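You operate a simulated robot arm through the tools that you are given. There is no shell and no other tool.

You run a simulated robot arm. Do the job below in one go: nothing can be reset, and whatever is moved stays where it is left.

JOB
Fire the tile in the kiln at the heat on the firing card.
Fine: lid shut and latched before the switch goes on; switch off once the display is down to 50 C, and leave the lid shut.
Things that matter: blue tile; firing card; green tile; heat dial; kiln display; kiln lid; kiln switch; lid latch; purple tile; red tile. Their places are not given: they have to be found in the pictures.

The check looks at the end state, three seconds after you hand in, the way a careful person would. Anything else that was tipped, shoved, dropped, spilled or broken makes it a failure. Lids that push on must go on centred and level and be pressed home; caps that screw on are set level and turned clockwise until they are tight.

ROBOT AND FRAMES
A 6-joint arm with a two-finger gripper, fixed in place. Base frame: the origin is at the foot of the arm, x ahead of it, y to its left, z up. Lengths are in mm, angles in rad, forces in N, time in s.
Its first joint turns from -2.897 to 2.897 rad. Payload 2.45 kg.
The tool frame sits at the grasp point between the pads (the TCP): z along the fingers, y along the line on which they close. The tips reach 20 mm beyond it. Largest opening 140 mm; the body of the gripper starts 168 mm behind the TCP.
Orientation is told as [roll, pitch, yaw] about the base's x, y, z axes, in that order, counted from this pose: with the fingers straight down and closing along the base's y, the tool's x points along the base's -x, its y along +y and its z along -z.

CONTROLS
- The arm moves only by the tool jog_arm. Its argument "steps" is a list of rows, each a list of 7 numbers: the turn, a rotation vector about the tool's x, y, z in rad, then the shift along the tool's x, y, z in mm, then the finger opening in mm, from 0 to 140. In form: [[rx, ry, rz, tx, ty, tz, claw], ...]. A call has 1 to 20 rows; each row shifts and turns the commanded pose from where the row before left it, along the tool's axes as they then stand. Each row takes 0.2 s and may step no farther than 50 mm and 0.15 rad from the row before; otherwise, or with a gripper value out of range, the whole call is refused. A pose out of reach is approached as far as the arm can. The call stops where the force on the tool passes 90 N (or 10 N more than at its start, if that is more) or the arm is blocked; 0.2 s more then pass. Each finger travels about 45 mm/s and halts on what it meets, pressing with about 25 N; the grip force reading is that of the motor and also rises with nothing between the fingers. The clock runs only during rows and for 0.2 s after the last one: add rows that do not move to give the fingers time. The reply holds the time, the measured pose of the TCP, the force on the tool along the base axes, the opening and the grip force, in the units named above and with some noise, with the torque about the TCP (base axes, N m) and any sound that the robot's microphone picked up.
- Cameras (640 x 400 px; columns grow to the right, rows downward): "scene" is fixed at [50, 502.4, 1711.2]; the picture's right is [-0.60, -0.80, 0.00], its down [-0.32, 0.24, -0.92] and it looks along [0.73, -0.55, -0.40] (base axes); focal length 341 px, centre (320, 200). "wrist" rides on the gripper at [78, 11, -209] in the tool frame; the picture's right is [-0.14, 0.99, 0.00], its down [-0.92, -0.13, -0.37] and it looks along [-0.37, -0.05, 0.93] (tool axes); focal length 280 px, centre (320, 200).
- capture(camera): a new picture of that camera. It takes no simulated time.
- point_at(camera, pixels): for up to 12 pixels [column, row] of the newest picture of that camera ("zoom" is the newest enlarged one), the place [x, y, z] in the base frame of the surface seen there, good to about 3 mm. It takes no simulated time.
- enlarge(camera, box): a new picture of the part [left, top, right, bottom] of that camera's present view, enlarged. It takes no simulated time.
- close_job(): hands the job in; it is judged then, once.

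Leave the gripper open and the arm clear of the work at the hand-in unless told otherwise.

The tools are called after "Emit:" by a JSON object that holds its "api" and its "payload". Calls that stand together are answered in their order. jog_arm: Moves the arm, as the interface text tells. Its arguments: {"type":"object","properties":{"steps":{"type":"array"}},"required":["steps"]} The other tools are called the same way: capture (camera) takes a picture; point_at (camera, pixels) gives the place of the surface under pixels of a picture; enlarge (camera, box) takes an enlarged picture of a part of a camera's view; close_job () hands the job in.

At the start:

```text
time: 0.0
ee_pos: [558.1, 90.0, 1532.8]
ee_rot: [0.001, 0.0, 0.0]
contact_force: [-0.4, 0.4, 0.5]
wrist_torque: [-0.01, 0.0, -0.01]
width: 140.0
finger_force: 0.0
```

scene: 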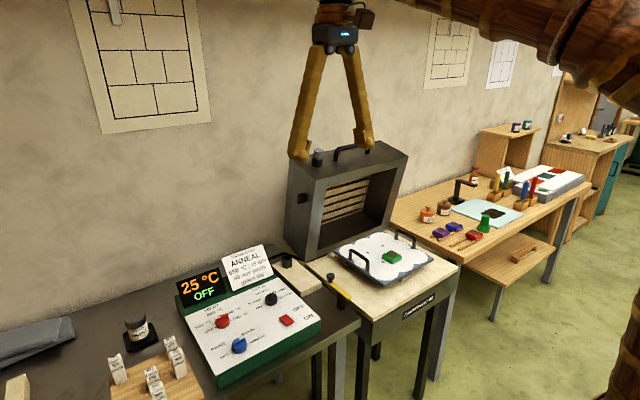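
wrist: 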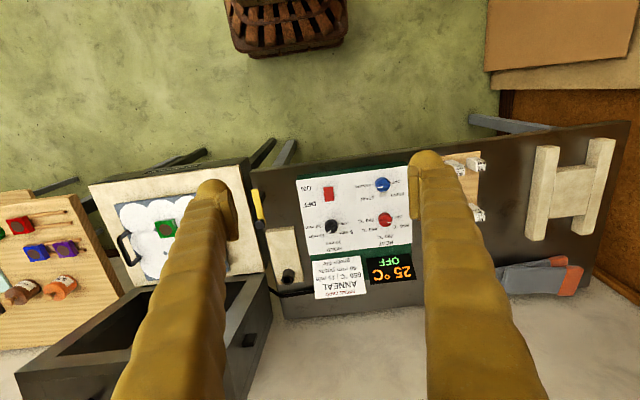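

I see a kiln (dark box) with a control panel to its left, a firing card near the display (25 °C OFF), and a green tile on a white kiln bed. I'll enlarge the card, the panel and the kiln to read them.

Emit:
{"api": "enlarge", "payload": {"camera": "scene", "box": [170, 230, 330, 390]}}

Emit:
{"api": "enlarge", "payload": {"camera": "wrist", "box": [290, 160, 430, 310]}}

Emit:
{"api": "enlarge", "payload": {"camera": "scene", "box": [260, 130, 460, 310]}}

Emit:
{"api": "enlarge", "payload": {"camera": "scene", "box": [400, 120, 600, 260]}}

```text
2.50 times, centred on (250, 310) of scene
```

zoom: 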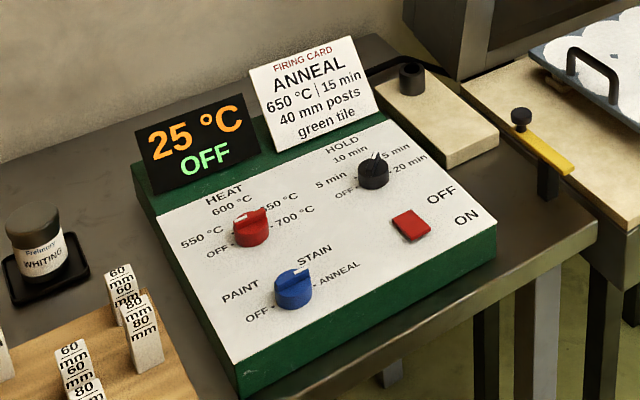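

```text
2.67 times, centred on (360, 235) of wrist
```

zoom: 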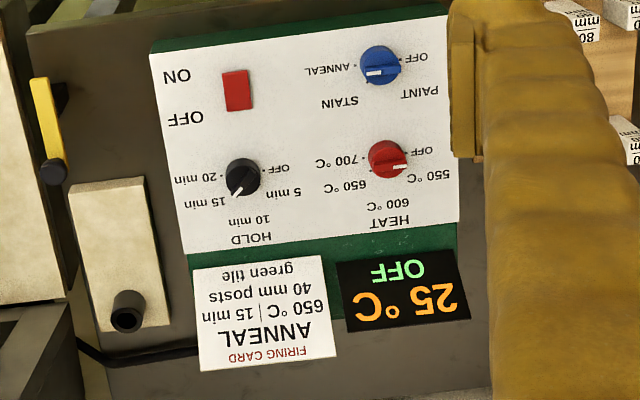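

```text
2.22 times, centred on (360, 220) of scene
```

zoom: 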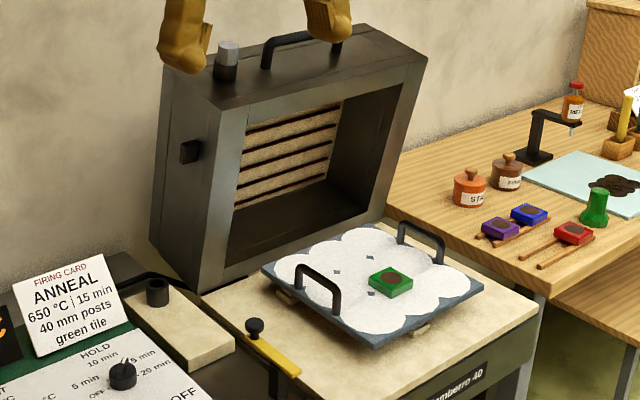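

```text
2.86 times, centred on (500, 190) of scene
```

zoom: 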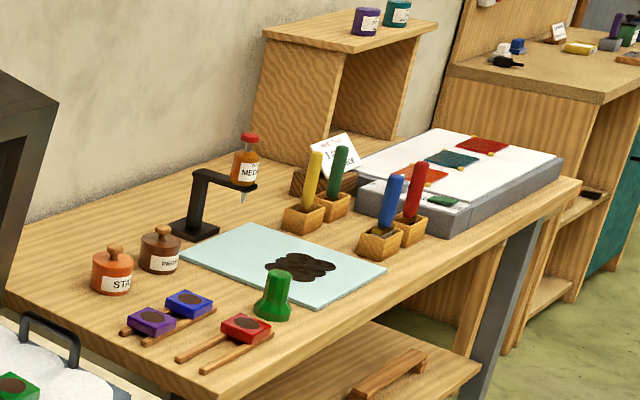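

The card reads: ANNEAL, 650 °C, 15 min, 40 mm posts, green tile. The green tile already sits on the shelf in the kiln. The lid is the dark box tipped open, with its handle on top. The yellow lever with a black knob looks like the latch. I'll look up coordinates for these parts.

Emit:
{"api": "capture", "payload": {"camera": "scene"}}

Emit:
{"api": "point_at", "payload": {"camera": "scene", "pixels": [[222, 321], [239, 345], [271, 298], [287, 320], [201, 287], [245, 268], [331, 276], [340, 290], [391, 257], [318, 158], [350, 153], [303, 198]]}}

Emit:
{"api": "capture", "payload": {"camera": "wrist"}}

Emit:
{"api": "point_at", "payload": {"camera": "wrist", "pixels": [[329, 194], [332, 227], [387, 219], [383, 184], [258, 205], [261, 223], [166, 229], [289, 276], [283, 247], [125, 248], [250, 338], [130, 188]]}}

Emit:
{"api": "enlarge", "payload": {"camera": "wrist", "box": [0, 150, 310, 400]}}

Emit:
{"api": "enlarge", "payload": {"camera": "scene", "box": [310, 220, 450, 310]}}

```text
taken
```

scene: 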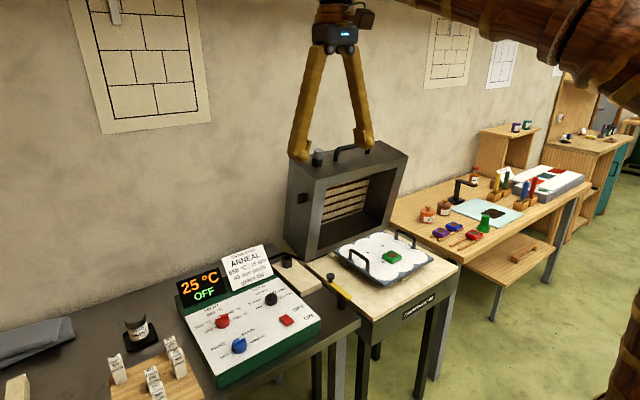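

```text
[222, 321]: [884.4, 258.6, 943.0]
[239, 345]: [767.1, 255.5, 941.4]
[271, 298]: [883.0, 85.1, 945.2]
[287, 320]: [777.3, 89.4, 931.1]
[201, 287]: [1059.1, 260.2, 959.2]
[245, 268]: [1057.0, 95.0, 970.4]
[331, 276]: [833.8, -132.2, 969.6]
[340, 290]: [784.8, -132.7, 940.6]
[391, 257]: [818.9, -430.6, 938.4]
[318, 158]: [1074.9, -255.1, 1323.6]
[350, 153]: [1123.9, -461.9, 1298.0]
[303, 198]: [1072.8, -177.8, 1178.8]
```

```text
taken
```

wrist: 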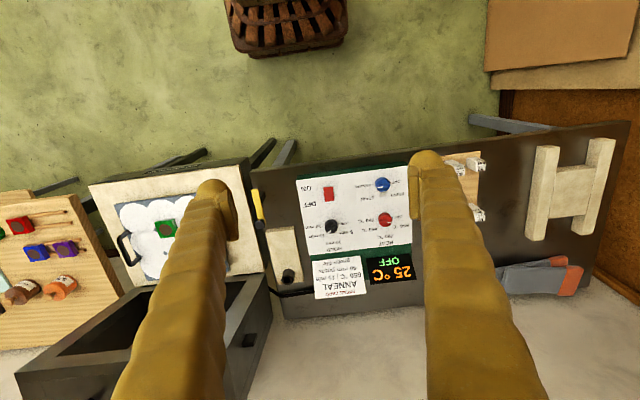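

```text
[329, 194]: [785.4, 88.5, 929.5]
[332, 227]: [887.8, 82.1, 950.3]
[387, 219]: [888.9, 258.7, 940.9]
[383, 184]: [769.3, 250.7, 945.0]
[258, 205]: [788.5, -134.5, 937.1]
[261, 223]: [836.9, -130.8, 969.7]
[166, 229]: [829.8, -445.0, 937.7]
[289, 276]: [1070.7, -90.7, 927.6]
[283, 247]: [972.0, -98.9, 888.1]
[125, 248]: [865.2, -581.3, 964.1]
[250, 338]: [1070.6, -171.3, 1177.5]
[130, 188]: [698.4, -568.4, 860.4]
```

```text
1.60 times, centred on (155, 275) of wrist
```

zoom: 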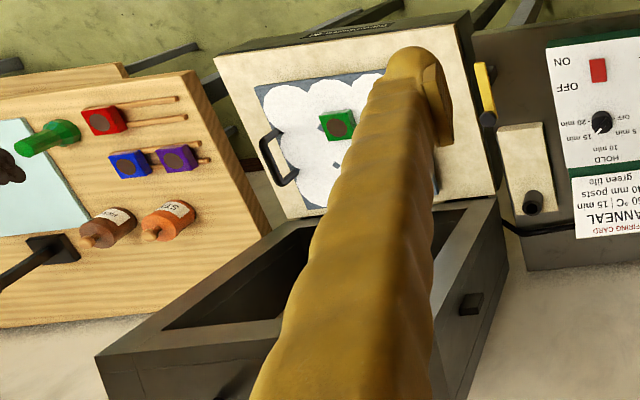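

```text
4.44 times, centred on (380, 265) of scene
```

zoom: 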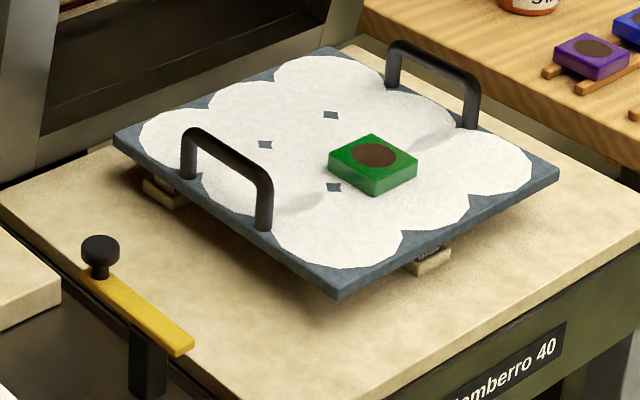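

The shelf with the green tile stands on posts. I'll zoom in on the post labels, the dials, and the lid's hinge and handle.

Emit:
{"api": "enlarge", "payload": {"camera": "scene", "box": [385, 260, 425, 285]}}

Emit:
{"api": "enlarge", "payload": {"camera": "scene", "box": [200, 280, 330, 361]}}

Emit:
{"api": "enlarge", "payload": {"camera": "scene", "box": [280, 130, 420, 275]}}

Emit:
{"api": "enlarge", "payload": {"camera": "wrist", "box": [300, 170, 420, 250]}}

```text
16.00 times, centred on (405, 272) of scene
```

zoom: 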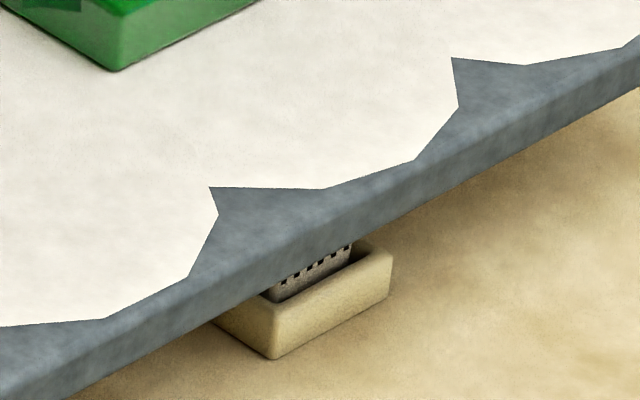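

```text
4.92 times, centred on (265, 320) of scene
```

zoom: 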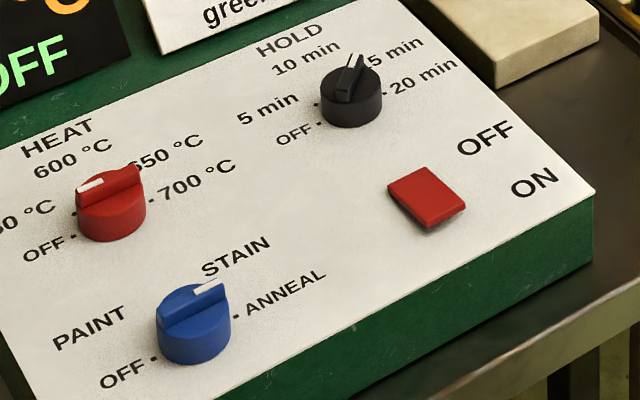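

```text
2.76 times, centred on (350, 202) of scene
```

zoom: 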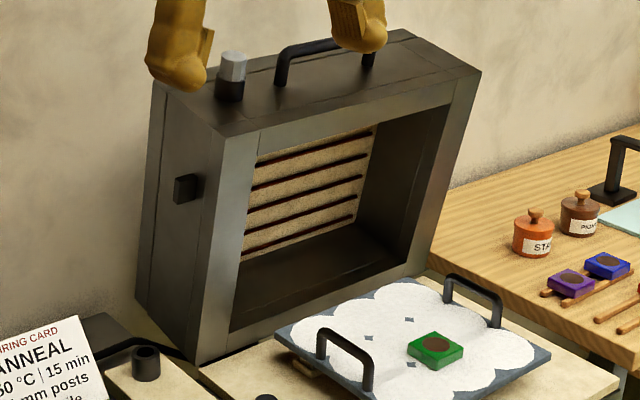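

```text
5.00 times, centred on (360, 210) of wrist
```

zoom: 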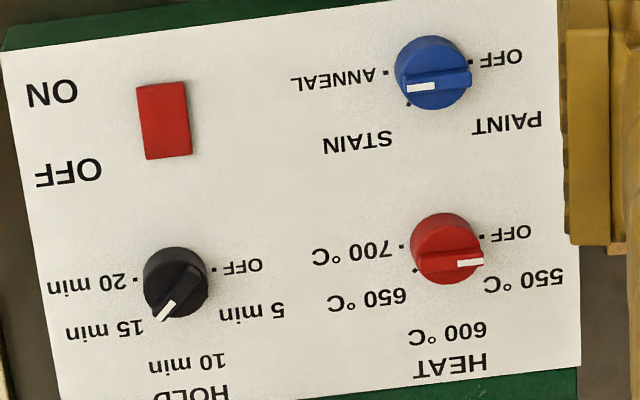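

The heat dial (red) points at OFF. The hold dial is at 15 min and the program dial is at ANNEAL, both as the card asks. So only the heat dial needs a turn, to 650. Next I'll measure the lid, kiln, panel and latch geometry.

Emit:
{"api": "point_at", "payload": {"camera": "scene", "pixels": [[334, 162], [340, 182], [408, 157], [394, 230], [319, 262], [289, 170], [329, 180], [396, 162], [381, 151], [360, 148], [330, 235], [384, 216]]}}

Emit:
{"api": "point_at", "payload": {"camera": "zoom", "pixels": [[320, 200]]}}

Emit:
{"api": "enlarge", "payload": {"camera": "scene", "box": [280, 130, 420, 275]}}

Emit:
{"api": "enlarge", "payload": {"camera": "scene", "box": [310, 260, 370, 310]}}

Emit:
{"api": "point_at", "payload": {"camera": "zoom", "pixels": [[226, 120], [226, 150], [250, 190], [400, 270], [440, 300], [300, 220], [350, 250], [370, 330], [600, 100]]}}

```text
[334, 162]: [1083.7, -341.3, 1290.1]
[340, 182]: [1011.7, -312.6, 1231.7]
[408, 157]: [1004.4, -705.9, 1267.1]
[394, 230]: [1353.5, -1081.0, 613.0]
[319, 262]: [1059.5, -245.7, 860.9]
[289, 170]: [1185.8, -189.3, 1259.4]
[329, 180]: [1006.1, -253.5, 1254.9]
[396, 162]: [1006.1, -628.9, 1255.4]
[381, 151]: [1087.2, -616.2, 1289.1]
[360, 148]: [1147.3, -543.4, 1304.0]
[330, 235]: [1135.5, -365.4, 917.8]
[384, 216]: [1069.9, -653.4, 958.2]
```

```text
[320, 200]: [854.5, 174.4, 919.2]
```

```text
2.76 times, centred on (350, 202) of scene
```

zoom: 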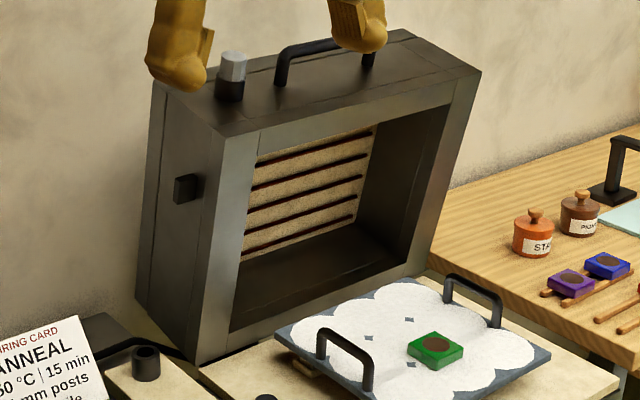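

```text
8.00 times, centred on (340, 285) of scene
```

zoom: 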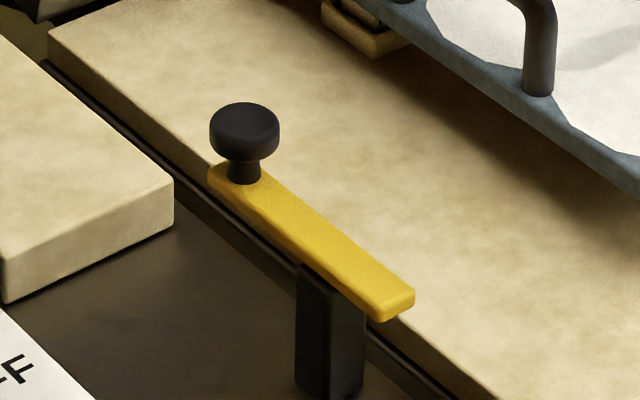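

```text
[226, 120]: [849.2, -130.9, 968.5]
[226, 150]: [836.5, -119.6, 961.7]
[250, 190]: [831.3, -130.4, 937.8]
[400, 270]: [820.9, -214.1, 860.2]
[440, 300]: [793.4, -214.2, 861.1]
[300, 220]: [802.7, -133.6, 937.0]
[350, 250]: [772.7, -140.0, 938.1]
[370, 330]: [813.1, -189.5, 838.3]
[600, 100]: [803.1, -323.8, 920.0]
```

The lid stands open about 75°, with its hinge at the back. Closing it should bring the black keeper on its left side next to the yellow latch lever. First the heat dial. I'll measure the panel plane, then move above the dial for a closer look.

Emit:
{"api": "point_at", "payload": {"camera": "scene", "pixels": [[235, 310], [255, 330], [300, 320], [290, 305], [195, 322], [220, 365], [308, 259], [225, 341], [217, 318], [230, 317]]}}

Emit:
{"api": "jog_arm", "payload": {"steps": [[0, 0, 0, -40, 20, 0, 140], [0, 0, 0, -40, 20, 30, 140], [0, 0, 0, -40, 20, 40, 140], [0, 0, 0, -40, 20, 40, 140], [0, 0, 0, -30, 20, 40, 140], [0, 0, 0, -20, 20, 40, 140], [0, 0, 0, 0, 0, 40, 140]]}}

Emit:
{"api": "capture", "payload": {"camera": "wrist"}}

```text
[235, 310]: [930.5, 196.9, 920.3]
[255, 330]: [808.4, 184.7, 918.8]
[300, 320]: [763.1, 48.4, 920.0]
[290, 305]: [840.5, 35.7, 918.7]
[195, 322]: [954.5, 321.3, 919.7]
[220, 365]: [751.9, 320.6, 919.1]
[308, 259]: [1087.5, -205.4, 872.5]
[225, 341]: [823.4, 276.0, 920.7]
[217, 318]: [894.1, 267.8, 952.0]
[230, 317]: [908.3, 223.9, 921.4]
```

```text
refused: row 2 steps farther than a row can; nothing moved
```

```text
taken
```

wrist: 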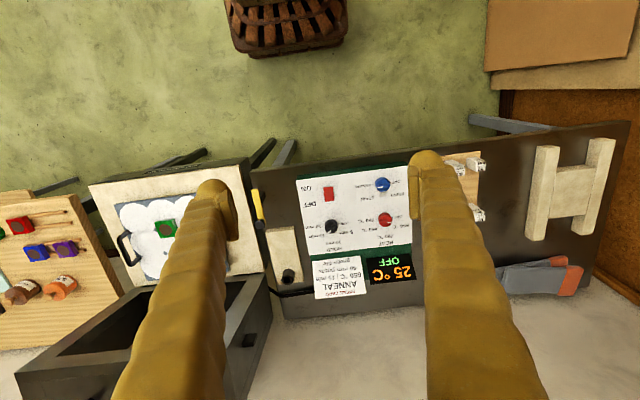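

The panel is level at z≈920. That call was refused because one row stepped too far, so I'll use smaller rows to move over the heat dial.

Emit:
{"api": "jog_arm", "payload": {"steps": [[0, 0, 0, -31, 20, 31, 140], [0, 0, 0, -31, 20, 31, 140], [0, 0, 0, -31, 20, 31, 140], [0, 0, 0, -31, 20, 31, 140], [0, 0, 0, -31, 20, 31, 140], [0, 0, 0, -31, 20, 31, 140], [0, 0, 0, -31, 20, 31, 140], [0, 0, 0, -31, 20, 31, 140], [0, 0, 0, 0, 0, 0, 140]]}}

Emit:
{"api": "capture", "payload": {"camera": "wrist"}}

Emit:
{"api": "capture", "payload": {"camera": "scene"}}

```text
time: 2.0
ee_pos: [806.6, 249.2, 1284.2]
ee_rot: [-0.001, -0.002, -0.001]
contact_force: [0.5, -0.1, 0.1]
wrist_torque: [0.01, -0.02, 0.0]
width: 139.9
finger_force: 0.0
```

```text
taken
```

wrist: 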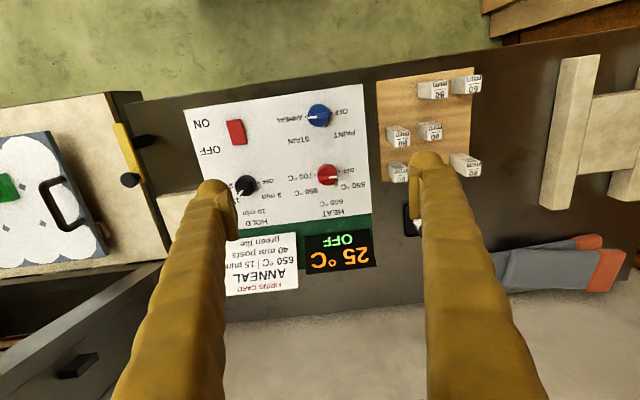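

```text
taken
```

scene: 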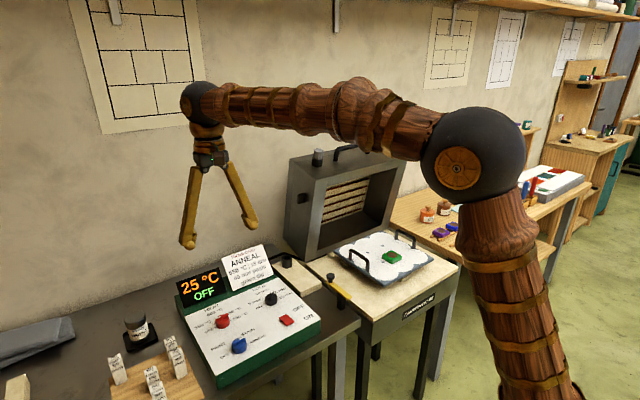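

The arm is near the dial. I'll zoom in on the red dial (pixel 328, 175) and measure its centre and pointer.

Emit:
{"api": "enlarge", "payload": {"camera": "wrist", "box": [290, 140, 370, 200]}}

Emit:
{"api": "enlarge", "payload": {"camera": "scene", "box": [195, 295, 255, 335]}}

Emit:
{"api": "point_at", "payload": {"camera": "zoom", "pixels": [[320, 200], [230, 240], [250, 250], [330, 210], [400, 180], [270, 300], [310, 330], [270, 370], [200, 330], [350, 280]]}}

```text
6.67 times, centred on (330, 170) of wrist
```

zoom: 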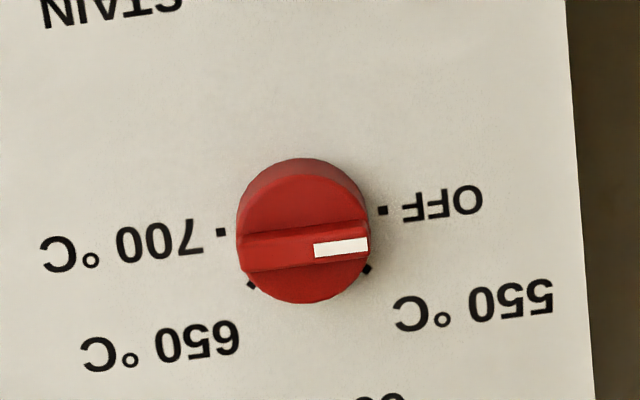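

```text
10.00 times, centred on (225, 315) of scene
```

zoom: 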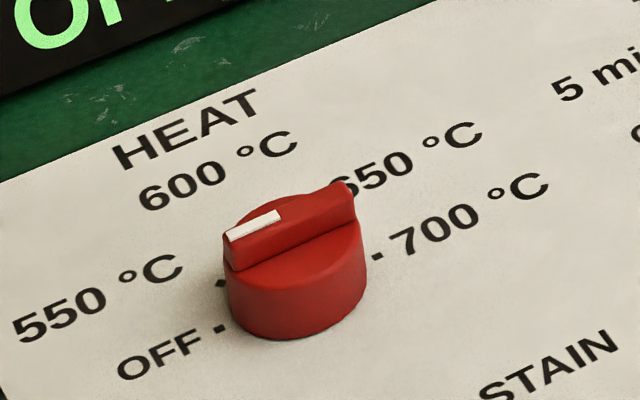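

```text
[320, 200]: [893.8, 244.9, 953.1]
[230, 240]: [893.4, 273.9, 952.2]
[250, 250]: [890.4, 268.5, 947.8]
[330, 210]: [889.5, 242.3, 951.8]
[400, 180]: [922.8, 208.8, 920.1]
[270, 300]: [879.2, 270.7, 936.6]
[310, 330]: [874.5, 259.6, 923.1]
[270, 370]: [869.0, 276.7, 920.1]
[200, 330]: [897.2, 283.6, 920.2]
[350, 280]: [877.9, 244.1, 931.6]
```

Emit:
{"api": "enlarge", "payload": {"camera": "wrist", "box": [290, 140, 370, 200]}}

Emit:
{"api": "point_at", "payload": {"camera": "zoom", "pixels": [[245, 250], [360, 240], [303, 240], [303, 260], [303, 190], [303, 285], [383, 210], [221, 231], [250, 285], [366, 268], [303, 225], [250, 210]]}}

```text
6.67 times, centred on (330, 170) of wrist
```

zoom: 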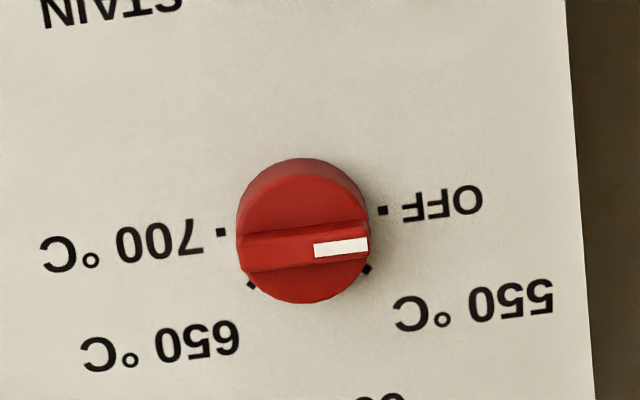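

```text
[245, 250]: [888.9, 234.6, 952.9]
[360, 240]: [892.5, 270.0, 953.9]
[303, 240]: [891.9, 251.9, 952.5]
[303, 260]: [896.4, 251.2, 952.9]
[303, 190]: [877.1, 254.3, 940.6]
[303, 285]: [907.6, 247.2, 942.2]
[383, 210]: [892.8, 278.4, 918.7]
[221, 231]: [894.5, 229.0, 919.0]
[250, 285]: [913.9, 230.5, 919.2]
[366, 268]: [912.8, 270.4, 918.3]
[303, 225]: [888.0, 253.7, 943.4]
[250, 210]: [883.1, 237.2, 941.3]
```

The dial ridge lies along y, centred near (893, 252). Its top is at z≈953, over the disc top at z≈942. I'll turn the gripper −90° so the fingers close along x; then there is room for the 135° clockwise turn from OFF to 650.

Emit:
{"api": "jog_arm", "payload": {"steps": [[0, 0, -0.1428, 0, 0, 0, 120], [0, 0, -0.1428, 0, 0, 0, 100], [0, 0, -0.1428, 0, 0, 0, 80], [0, 0, -0.1428, 0, 0, 0, 60], [0, 0, -0.1428, 0, 0, 0, 50], [0, 0, -0.1428, 0, 0, 0, 50], [0, 0, -0.1428, 0, 0, 0, 50], [0, 0, -0.1428, 0, 0, 0, 50], [0, 0, -0.1428, 0, 0, 0, 50], [0, 0, -0.1428, 0, 0, 0, 50], [0, 0, -0.1428, 0, 0, 0, 50], [0, 0, 0, 0, 0, 0, 50]]}}

```text
time: 4.6
ee_pos: [805.4, 249.4, 1282.6]
ee_rot: [0.0, 0.0, 1.573]
contact_force: [-0.1, 0.0, 0.2]
wrist_torque: [-0.05, 0.0, 0.0]
width: 50.0
finger_force: 0.1
```

Now I'll move over the dial and come down to a hover at about z=1020, then check the view.

Emit:
{"api": "jog_arm", "payload": {"steps": [[0, 0, 0, -0.4, -14.6, 43.7, 50], [0, 0, 0, -0.4, -14.6, 43.7, 50], [0, 0, 0, -0.4, -14.6, 43.7, 50], [0, 0, 0, -0.4, -14.6, 43.7, 50], [0, 0, 0, -0.4, -14.6, 43.7, 50], [0, 0, 0, -0.4, -14.6, 43.7, 50], [0, 0, 0, 0, 0, 0, 50]]}}

Emit:
{"api": "capture", "payload": {"camera": "wrist"}}

Emit:
{"api": "enlarge", "payload": {"camera": "scene", "box": [170, 240, 280, 340]}}

```text
time: 6.2
ee_pos: [893.6, 248.5, 1022.2]
ee_rot: [0.0, 0.001, 1.57]
contact_force: [0.3, -0.7, 0.2]
wrist_torque: [0.01, 0.0, -0.01]
width: 49.9
finger_force: 0.0
```

```text
taken
```

wrist: 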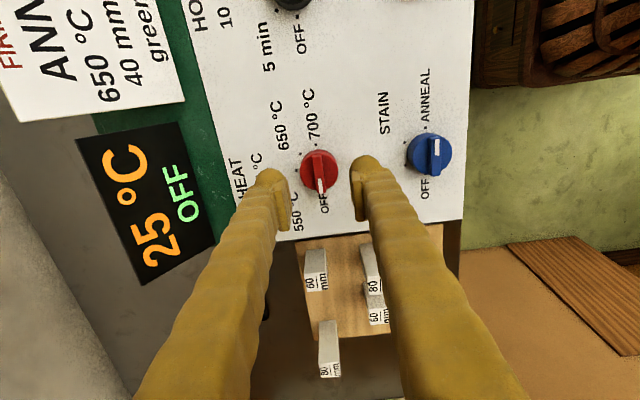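

```text
4.00 times, centred on (225, 290) of scene
```

zoom: 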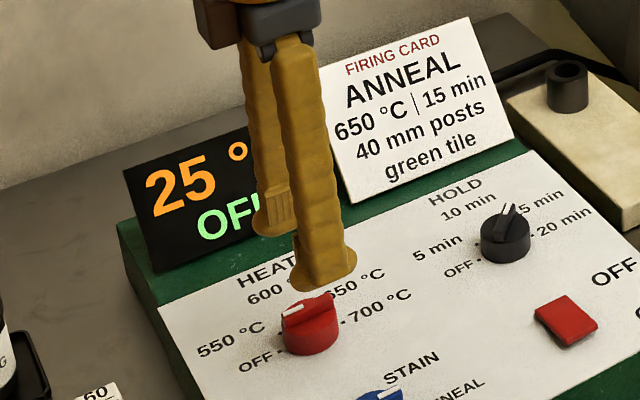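

Emit:
{"api": "enlarge", "payload": {"camera": "wrist", "box": [285, 130, 365, 210]}}

Emit:
{"api": "point_at", "payload": {"camera": "zoom", "pixels": [[265, 170], [310, 170], [285, 120], [285, 200], [288, 250], [240, 190], [330, 190], [285, 300], [270, 70], [285, 220]]}}

```text
5.00 times, centred on (325, 170) of wrist
```

zoom: 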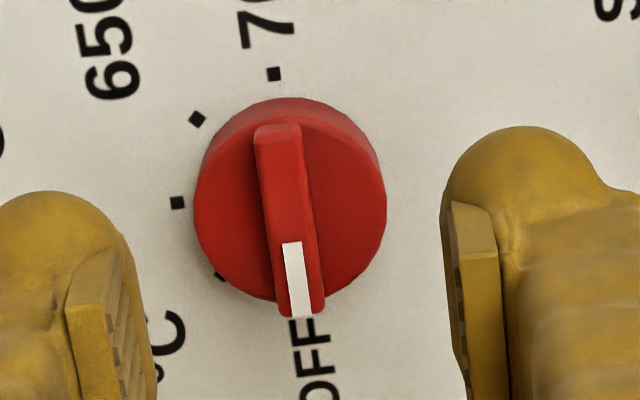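

```text
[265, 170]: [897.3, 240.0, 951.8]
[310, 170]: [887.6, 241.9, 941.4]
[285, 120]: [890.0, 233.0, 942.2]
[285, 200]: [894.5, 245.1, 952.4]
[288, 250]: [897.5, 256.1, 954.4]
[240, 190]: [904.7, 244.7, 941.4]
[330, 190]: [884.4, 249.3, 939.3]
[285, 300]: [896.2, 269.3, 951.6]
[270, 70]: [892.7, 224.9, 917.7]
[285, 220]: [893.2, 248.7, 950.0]
```

The ridge centre is at about (893, 251.5). I'll shift 3 mm in y, come down to TCP z≈964 so the tips are just above the disc top, and close on the ridge.

Emit:
{"api": "jog_arm", "payload": {"steps": [[0, 0, 0, -3, 0.5, 20, 50], [0, 0, 0, 0, 0, 20, 50], [0, 0, 0, 0, 0, 12, 50], [0, 0, 0, 0, 0, 5.5, 50], [0, 0, 0, 0, 0, 0, 50]]}}

Emit:
{"api": "enlarge", "payload": {"camera": "scene", "box": [195, 275, 265, 335]}}

Emit:
{"api": "capture", "payload": {"camera": "wrist"}}

```text
time: 7.4
ee_pos: [893.6, 253.3, 964.0]
ee_rot: [-0.001, -0.001, 1.571]
contact_force: [-0.2, 0.2, -0.2]
wrist_torque: [-0.04, -0.02, -0.03]
width: 50.1
finger_force: 0.0
```

```text
6.67 times, centred on (230, 305) of scene
```

zoom: 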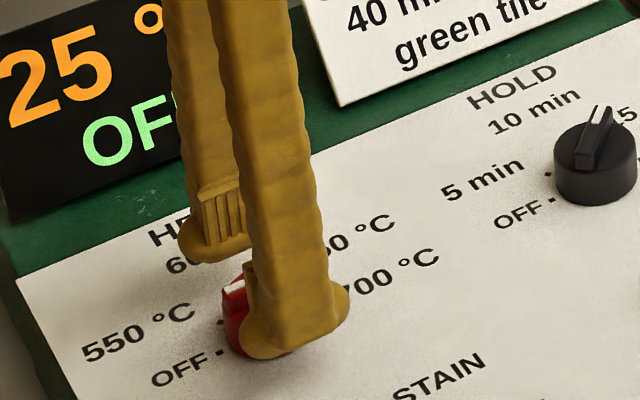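

```text
taken
```

wrist: 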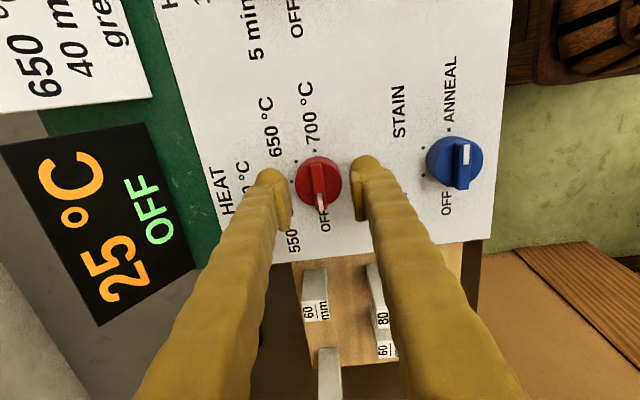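

The fingers straddle the ridge with no contact. I'll close on it.

Emit:
{"api": "jog_arm", "payload": {"steps": [[0, 0, 0, 0, 0, 0, 30], [0, 0, 0, 0, 0, 0, 5], [0, 0, 0, 0, 0, 0, 5], [0, 0, 0, 0, 0, 0, 5], [0, 0, 0, 0, 0, 0, 5]]}}

```text
time: 8.6
ee_pos: [893.2, 253.4, 964.0]
ee_rot: [0.0, -0.001, 1.571]
contact_force: [9.1, 0.9, 0.2]
wrist_torque: [-0.01, -0.08, 0.0]
width: 10.9
finger_force: 4.7
```

I have hold of the ridge (10.9 mm). I'll turn clockwise from above in small steps, half the way first.

Emit:
{"api": "jog_arm", "payload": {"steps": [[0, 0, 0, 1.5, -0.5, 0, 5], [0, 0, 0.131, 0, 0, 0, 5], [0, 0, 0.131, 0, 0, 0, 5], [0, 0, 0.131, 0, 0, 0, 5], [0, 0, 0.131, 0, 0, 0, 5], [0, 0, 0.131, 0, 0, 0, 5], [0, 0, 0.131, 0, 0, 0, 5], [0, 0, 0, 0, 0, 0, 5]]}}

Emit:
{"api": "capture", "payload": {"camera": "wrist"}}

```text
time: 10.4
ee_pos: [894.2, 252.7, 964.5]
ee_rot: [0.0, -0.001, 0.784]
contact_force: [5.6, -4.7, -1.5]
wrist_torque: [-0.01, -0.1, 0.0]
width: 10.3
finger_force: 3.6
```

```text
taken
```

wrist: 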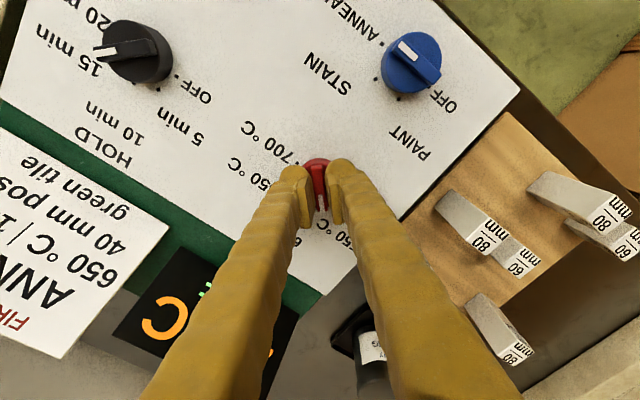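

The knob followed and now points at 550. I'll turn the remaining 90° toward 650.

Emit:
{"api": "jog_arm", "payload": {"steps": [[0, 0, 0.131, 0, 0, 0, 5], [0, 0, 0.131, 0, 0, 0, 5], [0, 0, 0.131, 0, 0, 0, 5], [0, 0, 0.131, 0, 0, 0, 5], [0, 0, 0.131, 0, 0, 0, 5], [0, 0, 0.131, 0, 0, 0, 5], [0, 0, 0.131, 0, 0, 0, 5], [0, 0, 0.131, 0, 0, 0, 5], [0, 0, 0.131, 0, 0, 0, 5], [0, 0, 0.131, 0, 0, 0, 5], [0, 0, 0.131, 0, 0, 0, 5], [0, 0, 0.131, 0, 0, 0, 5], [0, 0, 0, 0, 0, 0, 5], [0, 0, 0, 0, 0, 0, 5]]}}

Emit:
{"api": "capture", "payload": {"camera": "wrist"}}

Emit:
{"api": "enlarge", "payload": {"camera": "scene", "box": [195, 275, 265, 335]}}

```text
time: 13.4
ee_pos: [894.7, 253.4, 964.1]
ee_rot: [0.001, -0.001, -0.79]
contact_force: [-7.6, -3.1, 1.1]
wrist_torque: [-0.08, 0.08, -0.02]
width: 10.3
finger_force: 3.3
```

```text
taken
```

wrist: 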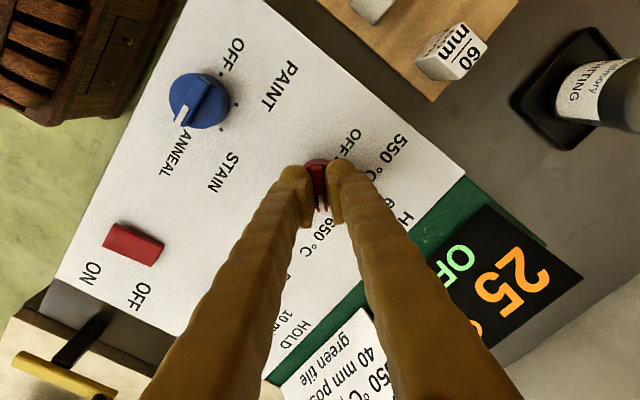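

```text
6.67 times, centred on (230, 305) of scene
```

zoom: 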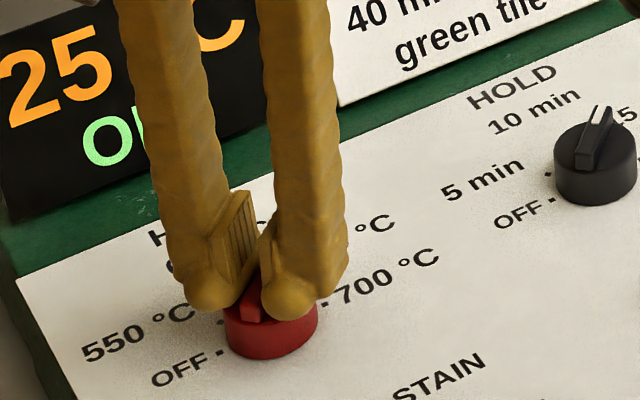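

The dial has turned through 135°. I'll open the fingers in place, rise straight up, and check where the pointer is.

Emit:
{"api": "jog_arm", "payload": {"steps": [[0, 0, 0, 0, 0, 0, 20], [0, 0, 0, 0, 0, 0, 30], [0, 0, 0, 0, 0, 0, 30], [0, 0, 0, 0, 0, -20, 30], [0, 0, 0, 0, 0, -45, 30], [0, 0, 0, 0, 0, -45, 30], [0, 0, 0, 0, 0, -45, 30], [0, 0, 0, 0, 0, 0, 30]]}}

Emit:
{"api": "enlarge", "payload": {"camera": "wrist", "box": [280, 120, 370, 200]}}

Emit:
{"api": "enlarge", "payload": {"camera": "scene", "box": [195, 275, 265, 335]}}

```text
time: 15.2
ee_pos: [895.7, 250.6, 1118.7]
ee_rot: [-0.001, 0.0, -0.788]
contact_force: [0.3, -0.5, -0.6]
wrist_torque: [0.04, 0.01, -0.02]
width: 30.1
finger_force: 0.1
```

```text
5.00 times, centred on (325, 160) of wrist
```

zoom: 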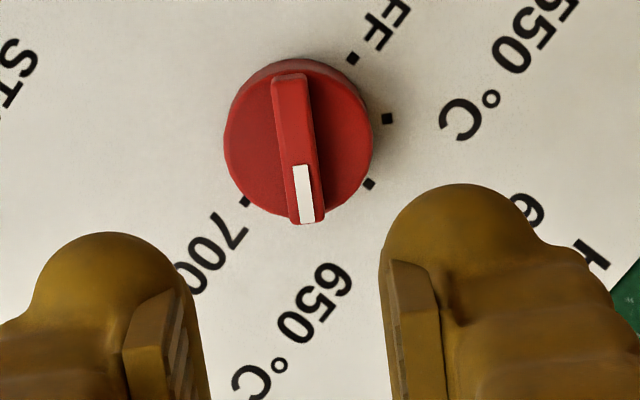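

```text
6.67 times, centred on (230, 305) of scene
```

zoom: 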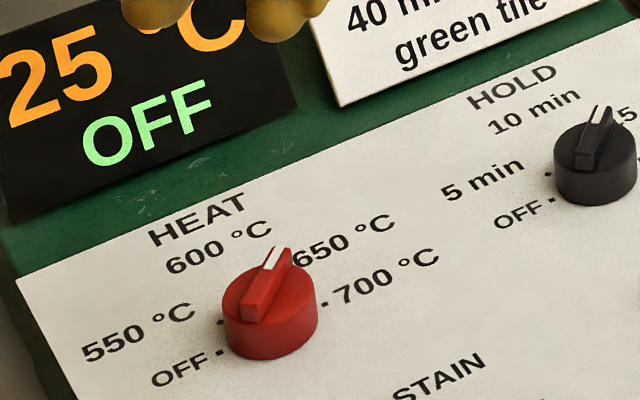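

The pointer is now at 650 °C, in line with the hold dial's 135° position. Next I'll rise, square up the gripper and move to look at the lid handle.

Emit:
{"api": "jog_arm", "payload": {"steps": [[0, 0, -0.1313, 0, 0, -46, 60], [0, 0, -0.1313, 0, 0, -46, 60], [0, 0, -0.1313, 0, 0, -46, 60], [0, 0, -0.1313, 0, 0, -46, 60], [0, 0, -0.1313, 0, 0, -46, 60], [0, 0, -0.1313, 0, 0, -46, 60], [0, 0, 0, 0, 0, -46, 60], [0, 0, 0, 20, -40, -20, 60], [0, 0, 0, 20, -40, -10, 60], [0, 0, 0, 20, -40, 0, 60], [0, 0, 0, 20, -40, 0, 60], [0, 0, 0, 20, -40, 0, 60], [0, 0, 0, 20, -40, 0, 60], [0, 0, 0, 0, -50, 0, 60], [0, 0, 0, 0, -50, 0, 60], [0, 0, 0, 0, -50, 0, 60], [0, 0, 0, 0, -50, 0, 60], [0, 0, 0, 0, -50, 0, 60], [0, 0, 0, 0, -50, 0, 60], [0, 0, 0, 0, 0, 0, 60]]}}

Emit:
{"api": "capture", "payload": {"camera": "wrist"}}

Emit:
{"api": "capture", "payload": {"camera": "scene"}}

```text
time: 19.4
ee_pos: [773.7, -289.0, 1470.9]
ee_rot: [0.001, -0.001, 0.001]
contact_force: [0.8, -0.7, 0.1]
wrist_torque: [0.0, 0.03, -0.01]
width: 60.3
finger_force: 0.0
```

```text
taken
```

wrist: 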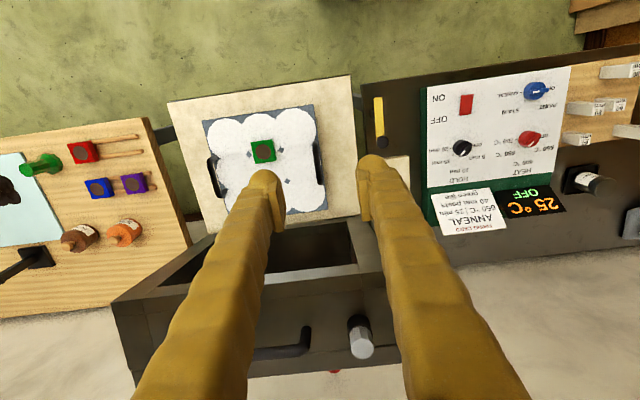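

```text
taken
```

scene: 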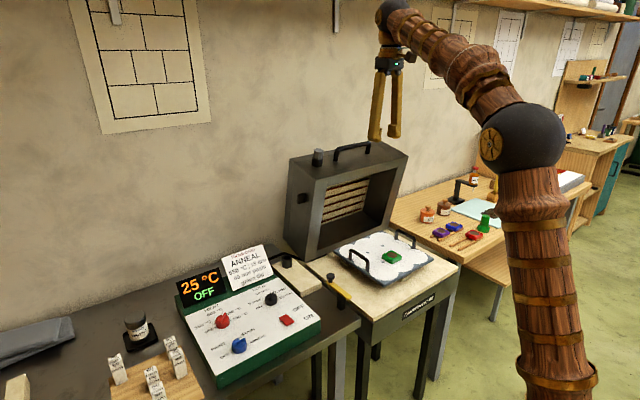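

Now I'll measure the handle bar, the vent plug and the lid edges in both views.

Emit:
{"api": "enlarge", "payload": {"camera": "scene", "box": [280, 130, 420, 210]}}

Emit:
{"api": "point_at", "payload": {"camera": "zoom", "pixels": [[250, 95], [250, 130], [300, 82], [340, 75], [380, 68], [410, 90], [175, 100], [110, 120], [380, 180], [450, 150], [105, 320], [150, 230]]}}

Emit:
{"api": "point_at", "payload": {"camera": "wrist", "pixels": [[265, 353], [285, 350], [302, 342], [306, 332], [358, 322], [361, 348], [310, 298], [310, 312], [270, 272], [340, 270], [335, 237], [378, 140]]}}

Emit:
{"api": "enlarge", "payload": {"camera": "wrist", "box": [230, 280, 400, 400]}}

```text
4.57 times, centred on (350, 170) of scene
```

zoom: 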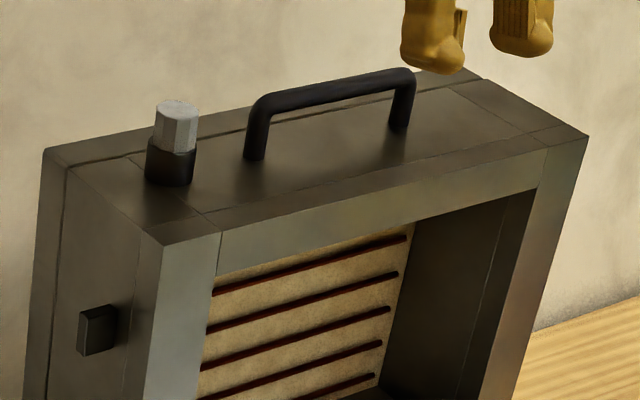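

```text
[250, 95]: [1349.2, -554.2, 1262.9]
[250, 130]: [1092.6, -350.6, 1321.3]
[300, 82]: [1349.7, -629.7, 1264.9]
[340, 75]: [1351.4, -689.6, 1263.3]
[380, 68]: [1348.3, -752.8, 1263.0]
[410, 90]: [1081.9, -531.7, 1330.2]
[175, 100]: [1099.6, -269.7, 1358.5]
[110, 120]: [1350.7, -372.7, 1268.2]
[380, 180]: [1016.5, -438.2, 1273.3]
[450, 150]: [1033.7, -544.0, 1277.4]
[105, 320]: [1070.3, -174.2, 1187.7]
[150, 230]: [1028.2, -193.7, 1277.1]
```

```text
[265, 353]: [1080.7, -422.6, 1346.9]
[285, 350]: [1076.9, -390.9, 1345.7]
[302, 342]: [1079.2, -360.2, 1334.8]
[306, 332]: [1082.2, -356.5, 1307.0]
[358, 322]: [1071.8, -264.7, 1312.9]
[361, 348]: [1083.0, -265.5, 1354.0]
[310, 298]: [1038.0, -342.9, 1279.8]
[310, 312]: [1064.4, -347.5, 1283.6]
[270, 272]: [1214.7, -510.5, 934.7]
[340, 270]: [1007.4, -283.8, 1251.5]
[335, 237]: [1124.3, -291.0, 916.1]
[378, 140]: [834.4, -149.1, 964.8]
```

```text
3.33 times, centred on (315, 340) of wrist
```

zoom: 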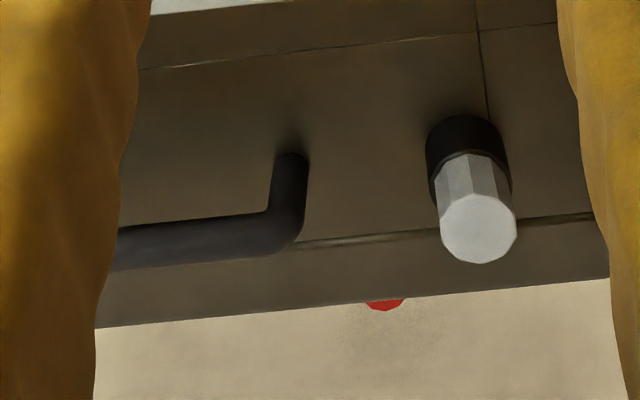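

The handle bar runs along y from about −355 to −540, at about x≈1080, z≈1340. That is far out, so I need the arm's own proportions to judge reach. I'll measure points on the arm in the scene view.

Emit:
{"api": "point_at", "payload": {"camera": "scene", "pixels": [[522, 140], [490, 145], [555, 135], [530, 230], [550, 370], [395, 15], [388, 35], [388, 64], [460, 60], [430, 35], [522, 108], [377, 100]]}}

```text
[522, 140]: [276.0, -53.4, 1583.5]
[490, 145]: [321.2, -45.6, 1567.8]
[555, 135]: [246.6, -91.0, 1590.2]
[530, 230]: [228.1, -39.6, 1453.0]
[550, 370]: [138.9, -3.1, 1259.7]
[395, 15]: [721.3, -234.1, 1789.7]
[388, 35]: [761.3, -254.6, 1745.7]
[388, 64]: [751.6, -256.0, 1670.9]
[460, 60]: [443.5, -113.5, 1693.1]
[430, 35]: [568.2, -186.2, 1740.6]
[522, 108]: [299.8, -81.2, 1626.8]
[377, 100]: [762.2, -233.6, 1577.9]
```

By rough estimate the handle is within reach if the tool leans forward about 50°. I'll turn the gripper −90° about its axis so the fingers close across the bar, then tilt it forward 0.9 rad here in free space.

Emit:
{"api": "jog_arm", "payload": {"steps": [[0, 0, -0.1428, 0, 0, 0, 60], [0, 0, -0.1428, 0, 0, 0, 60], [0, 0, -0.1428, 0, 0, 0, 60], [0, 0, -0.1428, 0, 0, 0, 60], [0, 0, -0.1428, 0, 0, 0, 60], [0, 0, -0.1428, 0, 0, 0, 60], [0, 0, -0.1428, 0, 0, 0, 60], [0, 0, -0.1428, 0, 0, 0, 60], [0, 0, -0.1428, 0, 0, 0, 60], [0, 0, -0.1428, 0, 0, 0, 60], [0, 0, -0.1428, 0, 0, 0, 60], [0.15, 0, 0, 0, 0, 0, 45], [0.15, 0, 0, 0, 0, 0, 45], [0.15, 0, 0, 0, 0, 0, 45], [0.15, 0, 0, 0, 0, 0, 45], [0.15, 0, 0, 0, 0, 0, 45], [0.15, 0, 0, 0, 0, 0, 45], [0, 0, 0, 0, 0, 0, 45], [0, 0, 0, 0, 0, 0, 45]]}}

Emit:
{"api": "capture", "payload": {"camera": "scene"}}

Emit:
{"api": "capture", "payload": {"camera": "wrist"}}

```text
time: 23.4
ee_pos: [773.4, -287.5, 1472.1]
ee_rot: [-0.9, 0.001, 1.568]
contact_force: [-0.4, 0.0, -0.1]
wrist_torque: [-0.01, 0.02, -0.01]
width: 45.0
finger_force: 0.1
```

```text
taken
```

scene: 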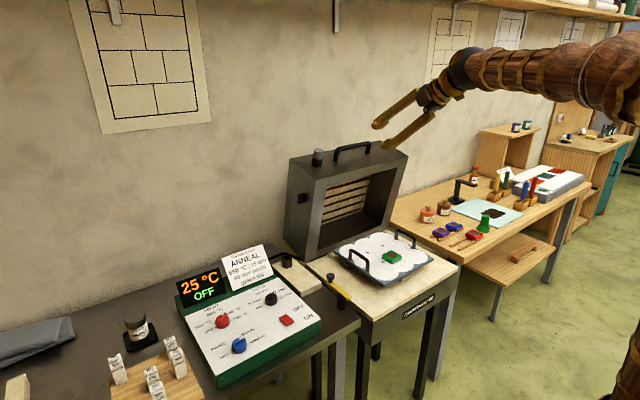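

```text
taken
```

wrist: 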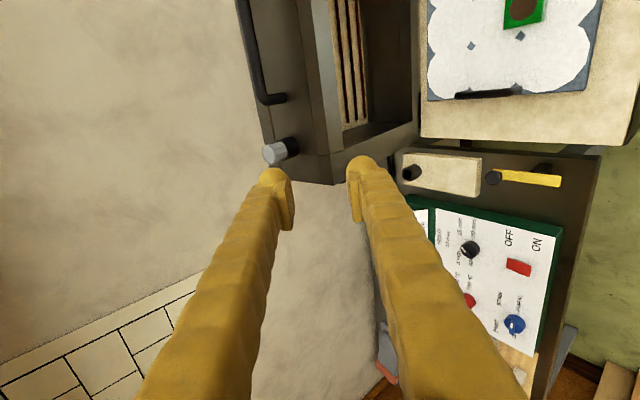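

The tilt worked. I'll move to a pre-grasp point about 150 mm short of the bar's middle, then look again.

Emit:
{"api": "jog_arm", "payload": {"steps": [[0, 0, 0, 26.7, -14.65, 29.45, 45], [0, 0, 0, 26.7, -14.65, 29.45, 45], [0, 0, 0, 26.7, -14.65, 29.45, 45], [0, 0, 0, 26.7, -14.65, 29.45, 45], [0, 0, 0, 26.7, -14.65, 29.45, 45], [0, 0, 0, 26.7, -14.65, 29.45, 45], [0, 0, 0, 0, 0, 0, 45], [0, 0, 0, 0, 0, 0, 45]]}}

Emit:
{"api": "capture", "payload": {"camera": "scene"}}

Emit:
{"api": "capture", "payload": {"camera": "wrist"}}

```text
time: 25.2
ee_pos: [967.3, -447.4, 1429.2]
ee_rot: [-0.899, -0.001, 1.569]
contact_force: [0.0, 0.3, 0.4]
wrist_torque: [0.01, -0.01, 0.01]
width: 44.9
finger_force: 0.0
```

```text
taken
```

scene: 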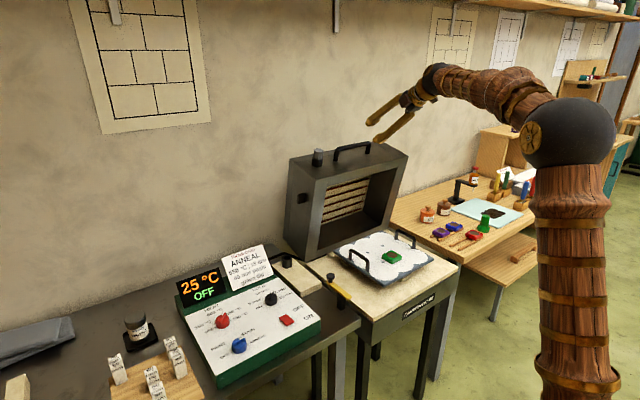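

```text
taken
```

wrist: 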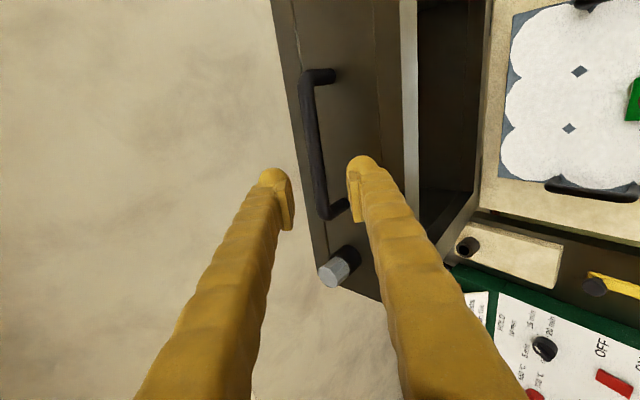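

The handle sits between the fingers in the wrist view, from (318, 75) to (335, 212). I'll measure the bar precisely.

Emit:
{"api": "enlarge", "payload": {"camera": "wrist", "box": [270, 50, 390, 240]}}

Emit:
{"api": "point_at", "payload": {"camera": "wrist", "pixels": [[307, 95], [308, 110], [312, 130], [315, 150], [318, 170], [322, 190], [326, 210], [340, 150], [340, 207], [326, 76], [306, 110], [318, 150]]}}

```text
2.11 times, centred on (330, 145) of wrist
```

zoom: 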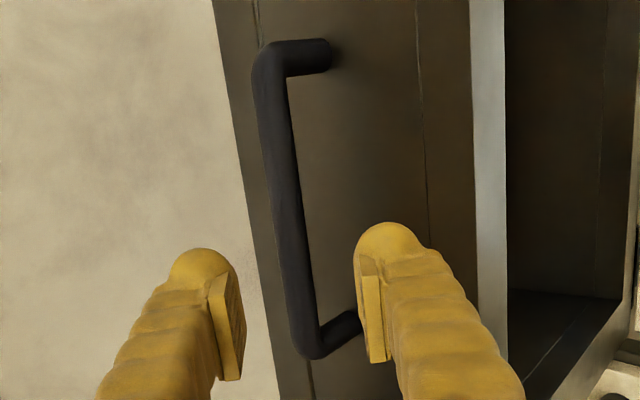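

```text
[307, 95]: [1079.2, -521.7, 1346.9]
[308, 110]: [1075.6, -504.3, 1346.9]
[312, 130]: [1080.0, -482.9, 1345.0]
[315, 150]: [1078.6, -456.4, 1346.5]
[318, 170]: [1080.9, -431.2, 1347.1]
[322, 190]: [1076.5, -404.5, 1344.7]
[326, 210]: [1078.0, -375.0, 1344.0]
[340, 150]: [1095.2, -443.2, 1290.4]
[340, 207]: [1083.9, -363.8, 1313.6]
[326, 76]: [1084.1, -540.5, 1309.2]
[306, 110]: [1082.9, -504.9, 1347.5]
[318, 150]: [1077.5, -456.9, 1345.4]
```

The bar centre is about (1086, −450, 1340) and the lid face is some 51 mm below it, so the fingers have room. I'll advance along the tool axis so the bar goes between the pads.

Emit:
{"api": "jog_arm", "payload": {"steps": [[0, 0, 0, 2.6, -4.2, 25, 45], [0, 0, 0, 0, 0, 30, 45], [0, 0, 0, 0, 0, 30, 45], [0, 0, 0, 0, 0, 25, 45], [0, 0, 0, 0, 0, 20, 45], [0, 0, 0, 0, 0, 15, 45], [0, 0, 0, 0, 0, 0, 45], [0, 0, 0, 0, 0, 0, 45]]}}

Emit:
{"api": "capture", "payload": {"camera": "wrist"}}

Emit:
{"api": "enlarge", "payload": {"camera": "scene", "box": [280, 110, 420, 210]}}

```text
time: 27.0
ee_pos: [1083.0, -450.2, 1340.4]
ee_rot: [-0.899, 0.001, 1.57]
contact_force: [0.6, -0.1, -0.1]
wrist_torque: [0.0, -0.02, 0.01]
width: 44.7
finger_force: 0.1
```

```text
taken
```

wrist: 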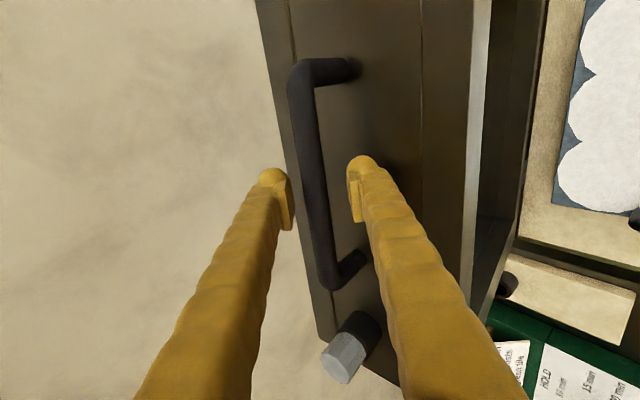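

```text
4.00 times, centred on (350, 160) of scene
```

zoom: 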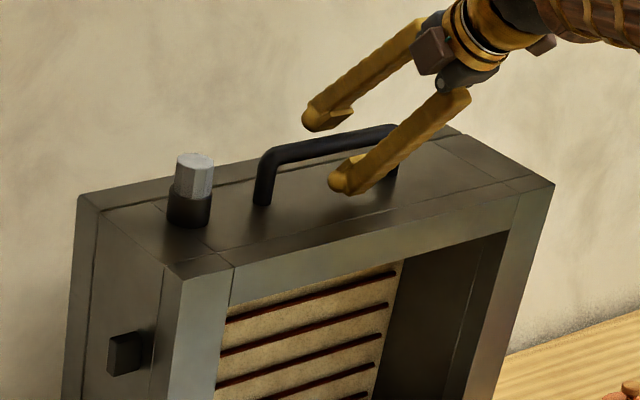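

The bar is between the fingers and nothing is touching. I'll close the grip.

Emit:
{"api": "jog_arm", "payload": {"steps": [[0, 0, 0, 0, 0, 0, 30], [0, 0, 0, 0, 0, 0, 8], [0, 0, 0, 0, 0, 0, 8], [0, 0, 0, 0, 0, 0, 8], [0, 0, 0, 0, 0, 0, 8]]}}

Emit:
{"api": "enlarge", "payload": {"camera": "scene", "box": [280, 110, 420, 210]}}

```text
time: 28.2
ee_pos: [1083.1, -449.3, 1343.6]
ee_rot: [-0.9, 0.002, 1.569]
contact_force: [4.3, 0.8, 10.8]
wrist_torque: [-0.57, -0.05, 0.43]
width: 16.2
finger_force: 41.6
```

```text
4.00 times, centred on (350, 160) of scene
```

zoom: 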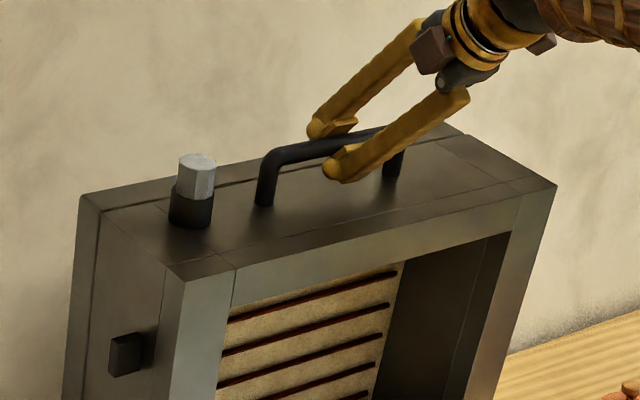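

I have the bar (16 mm) firmly. I'll start to draw the lid forward along an arc about the hinge, estimated near x≈1095, z≈870. The first 4° go slowly to feel the forces.

Emit:
{"api": "jog_arm", "payload": {"steps": [[0, 0, 0, 0, 5.37, -6.25, 8], [0, 0, 0, 0, 5.37, -6.25, 8], [0, 0, 0, 0, 5.58, -6.06, 8], [0, 0, 0, 0, 5.58, -6.06, 8], [0, 0, 0, 0, 0, 0, 8]]}}

Emit:
{"api": "enlarge", "payload": {"camera": "scene", "box": [280, 110, 420, 280]}}

```text
time: 29.4
ee_pos: [1048.5, -449.4, 1339.8]
ee_rot: [-0.899, 0.0, 1.571]
contact_force: [-0.6, 2.2, -0.5]
wrist_torque: [-0.49, -0.03, 0.35]
width: 15.8
finger_force: 41.5
```

```text
2.35 times, centred on (350, 195) of scene
```

zoom: 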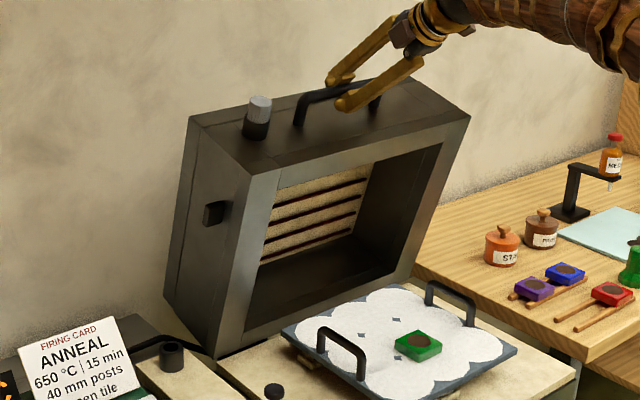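

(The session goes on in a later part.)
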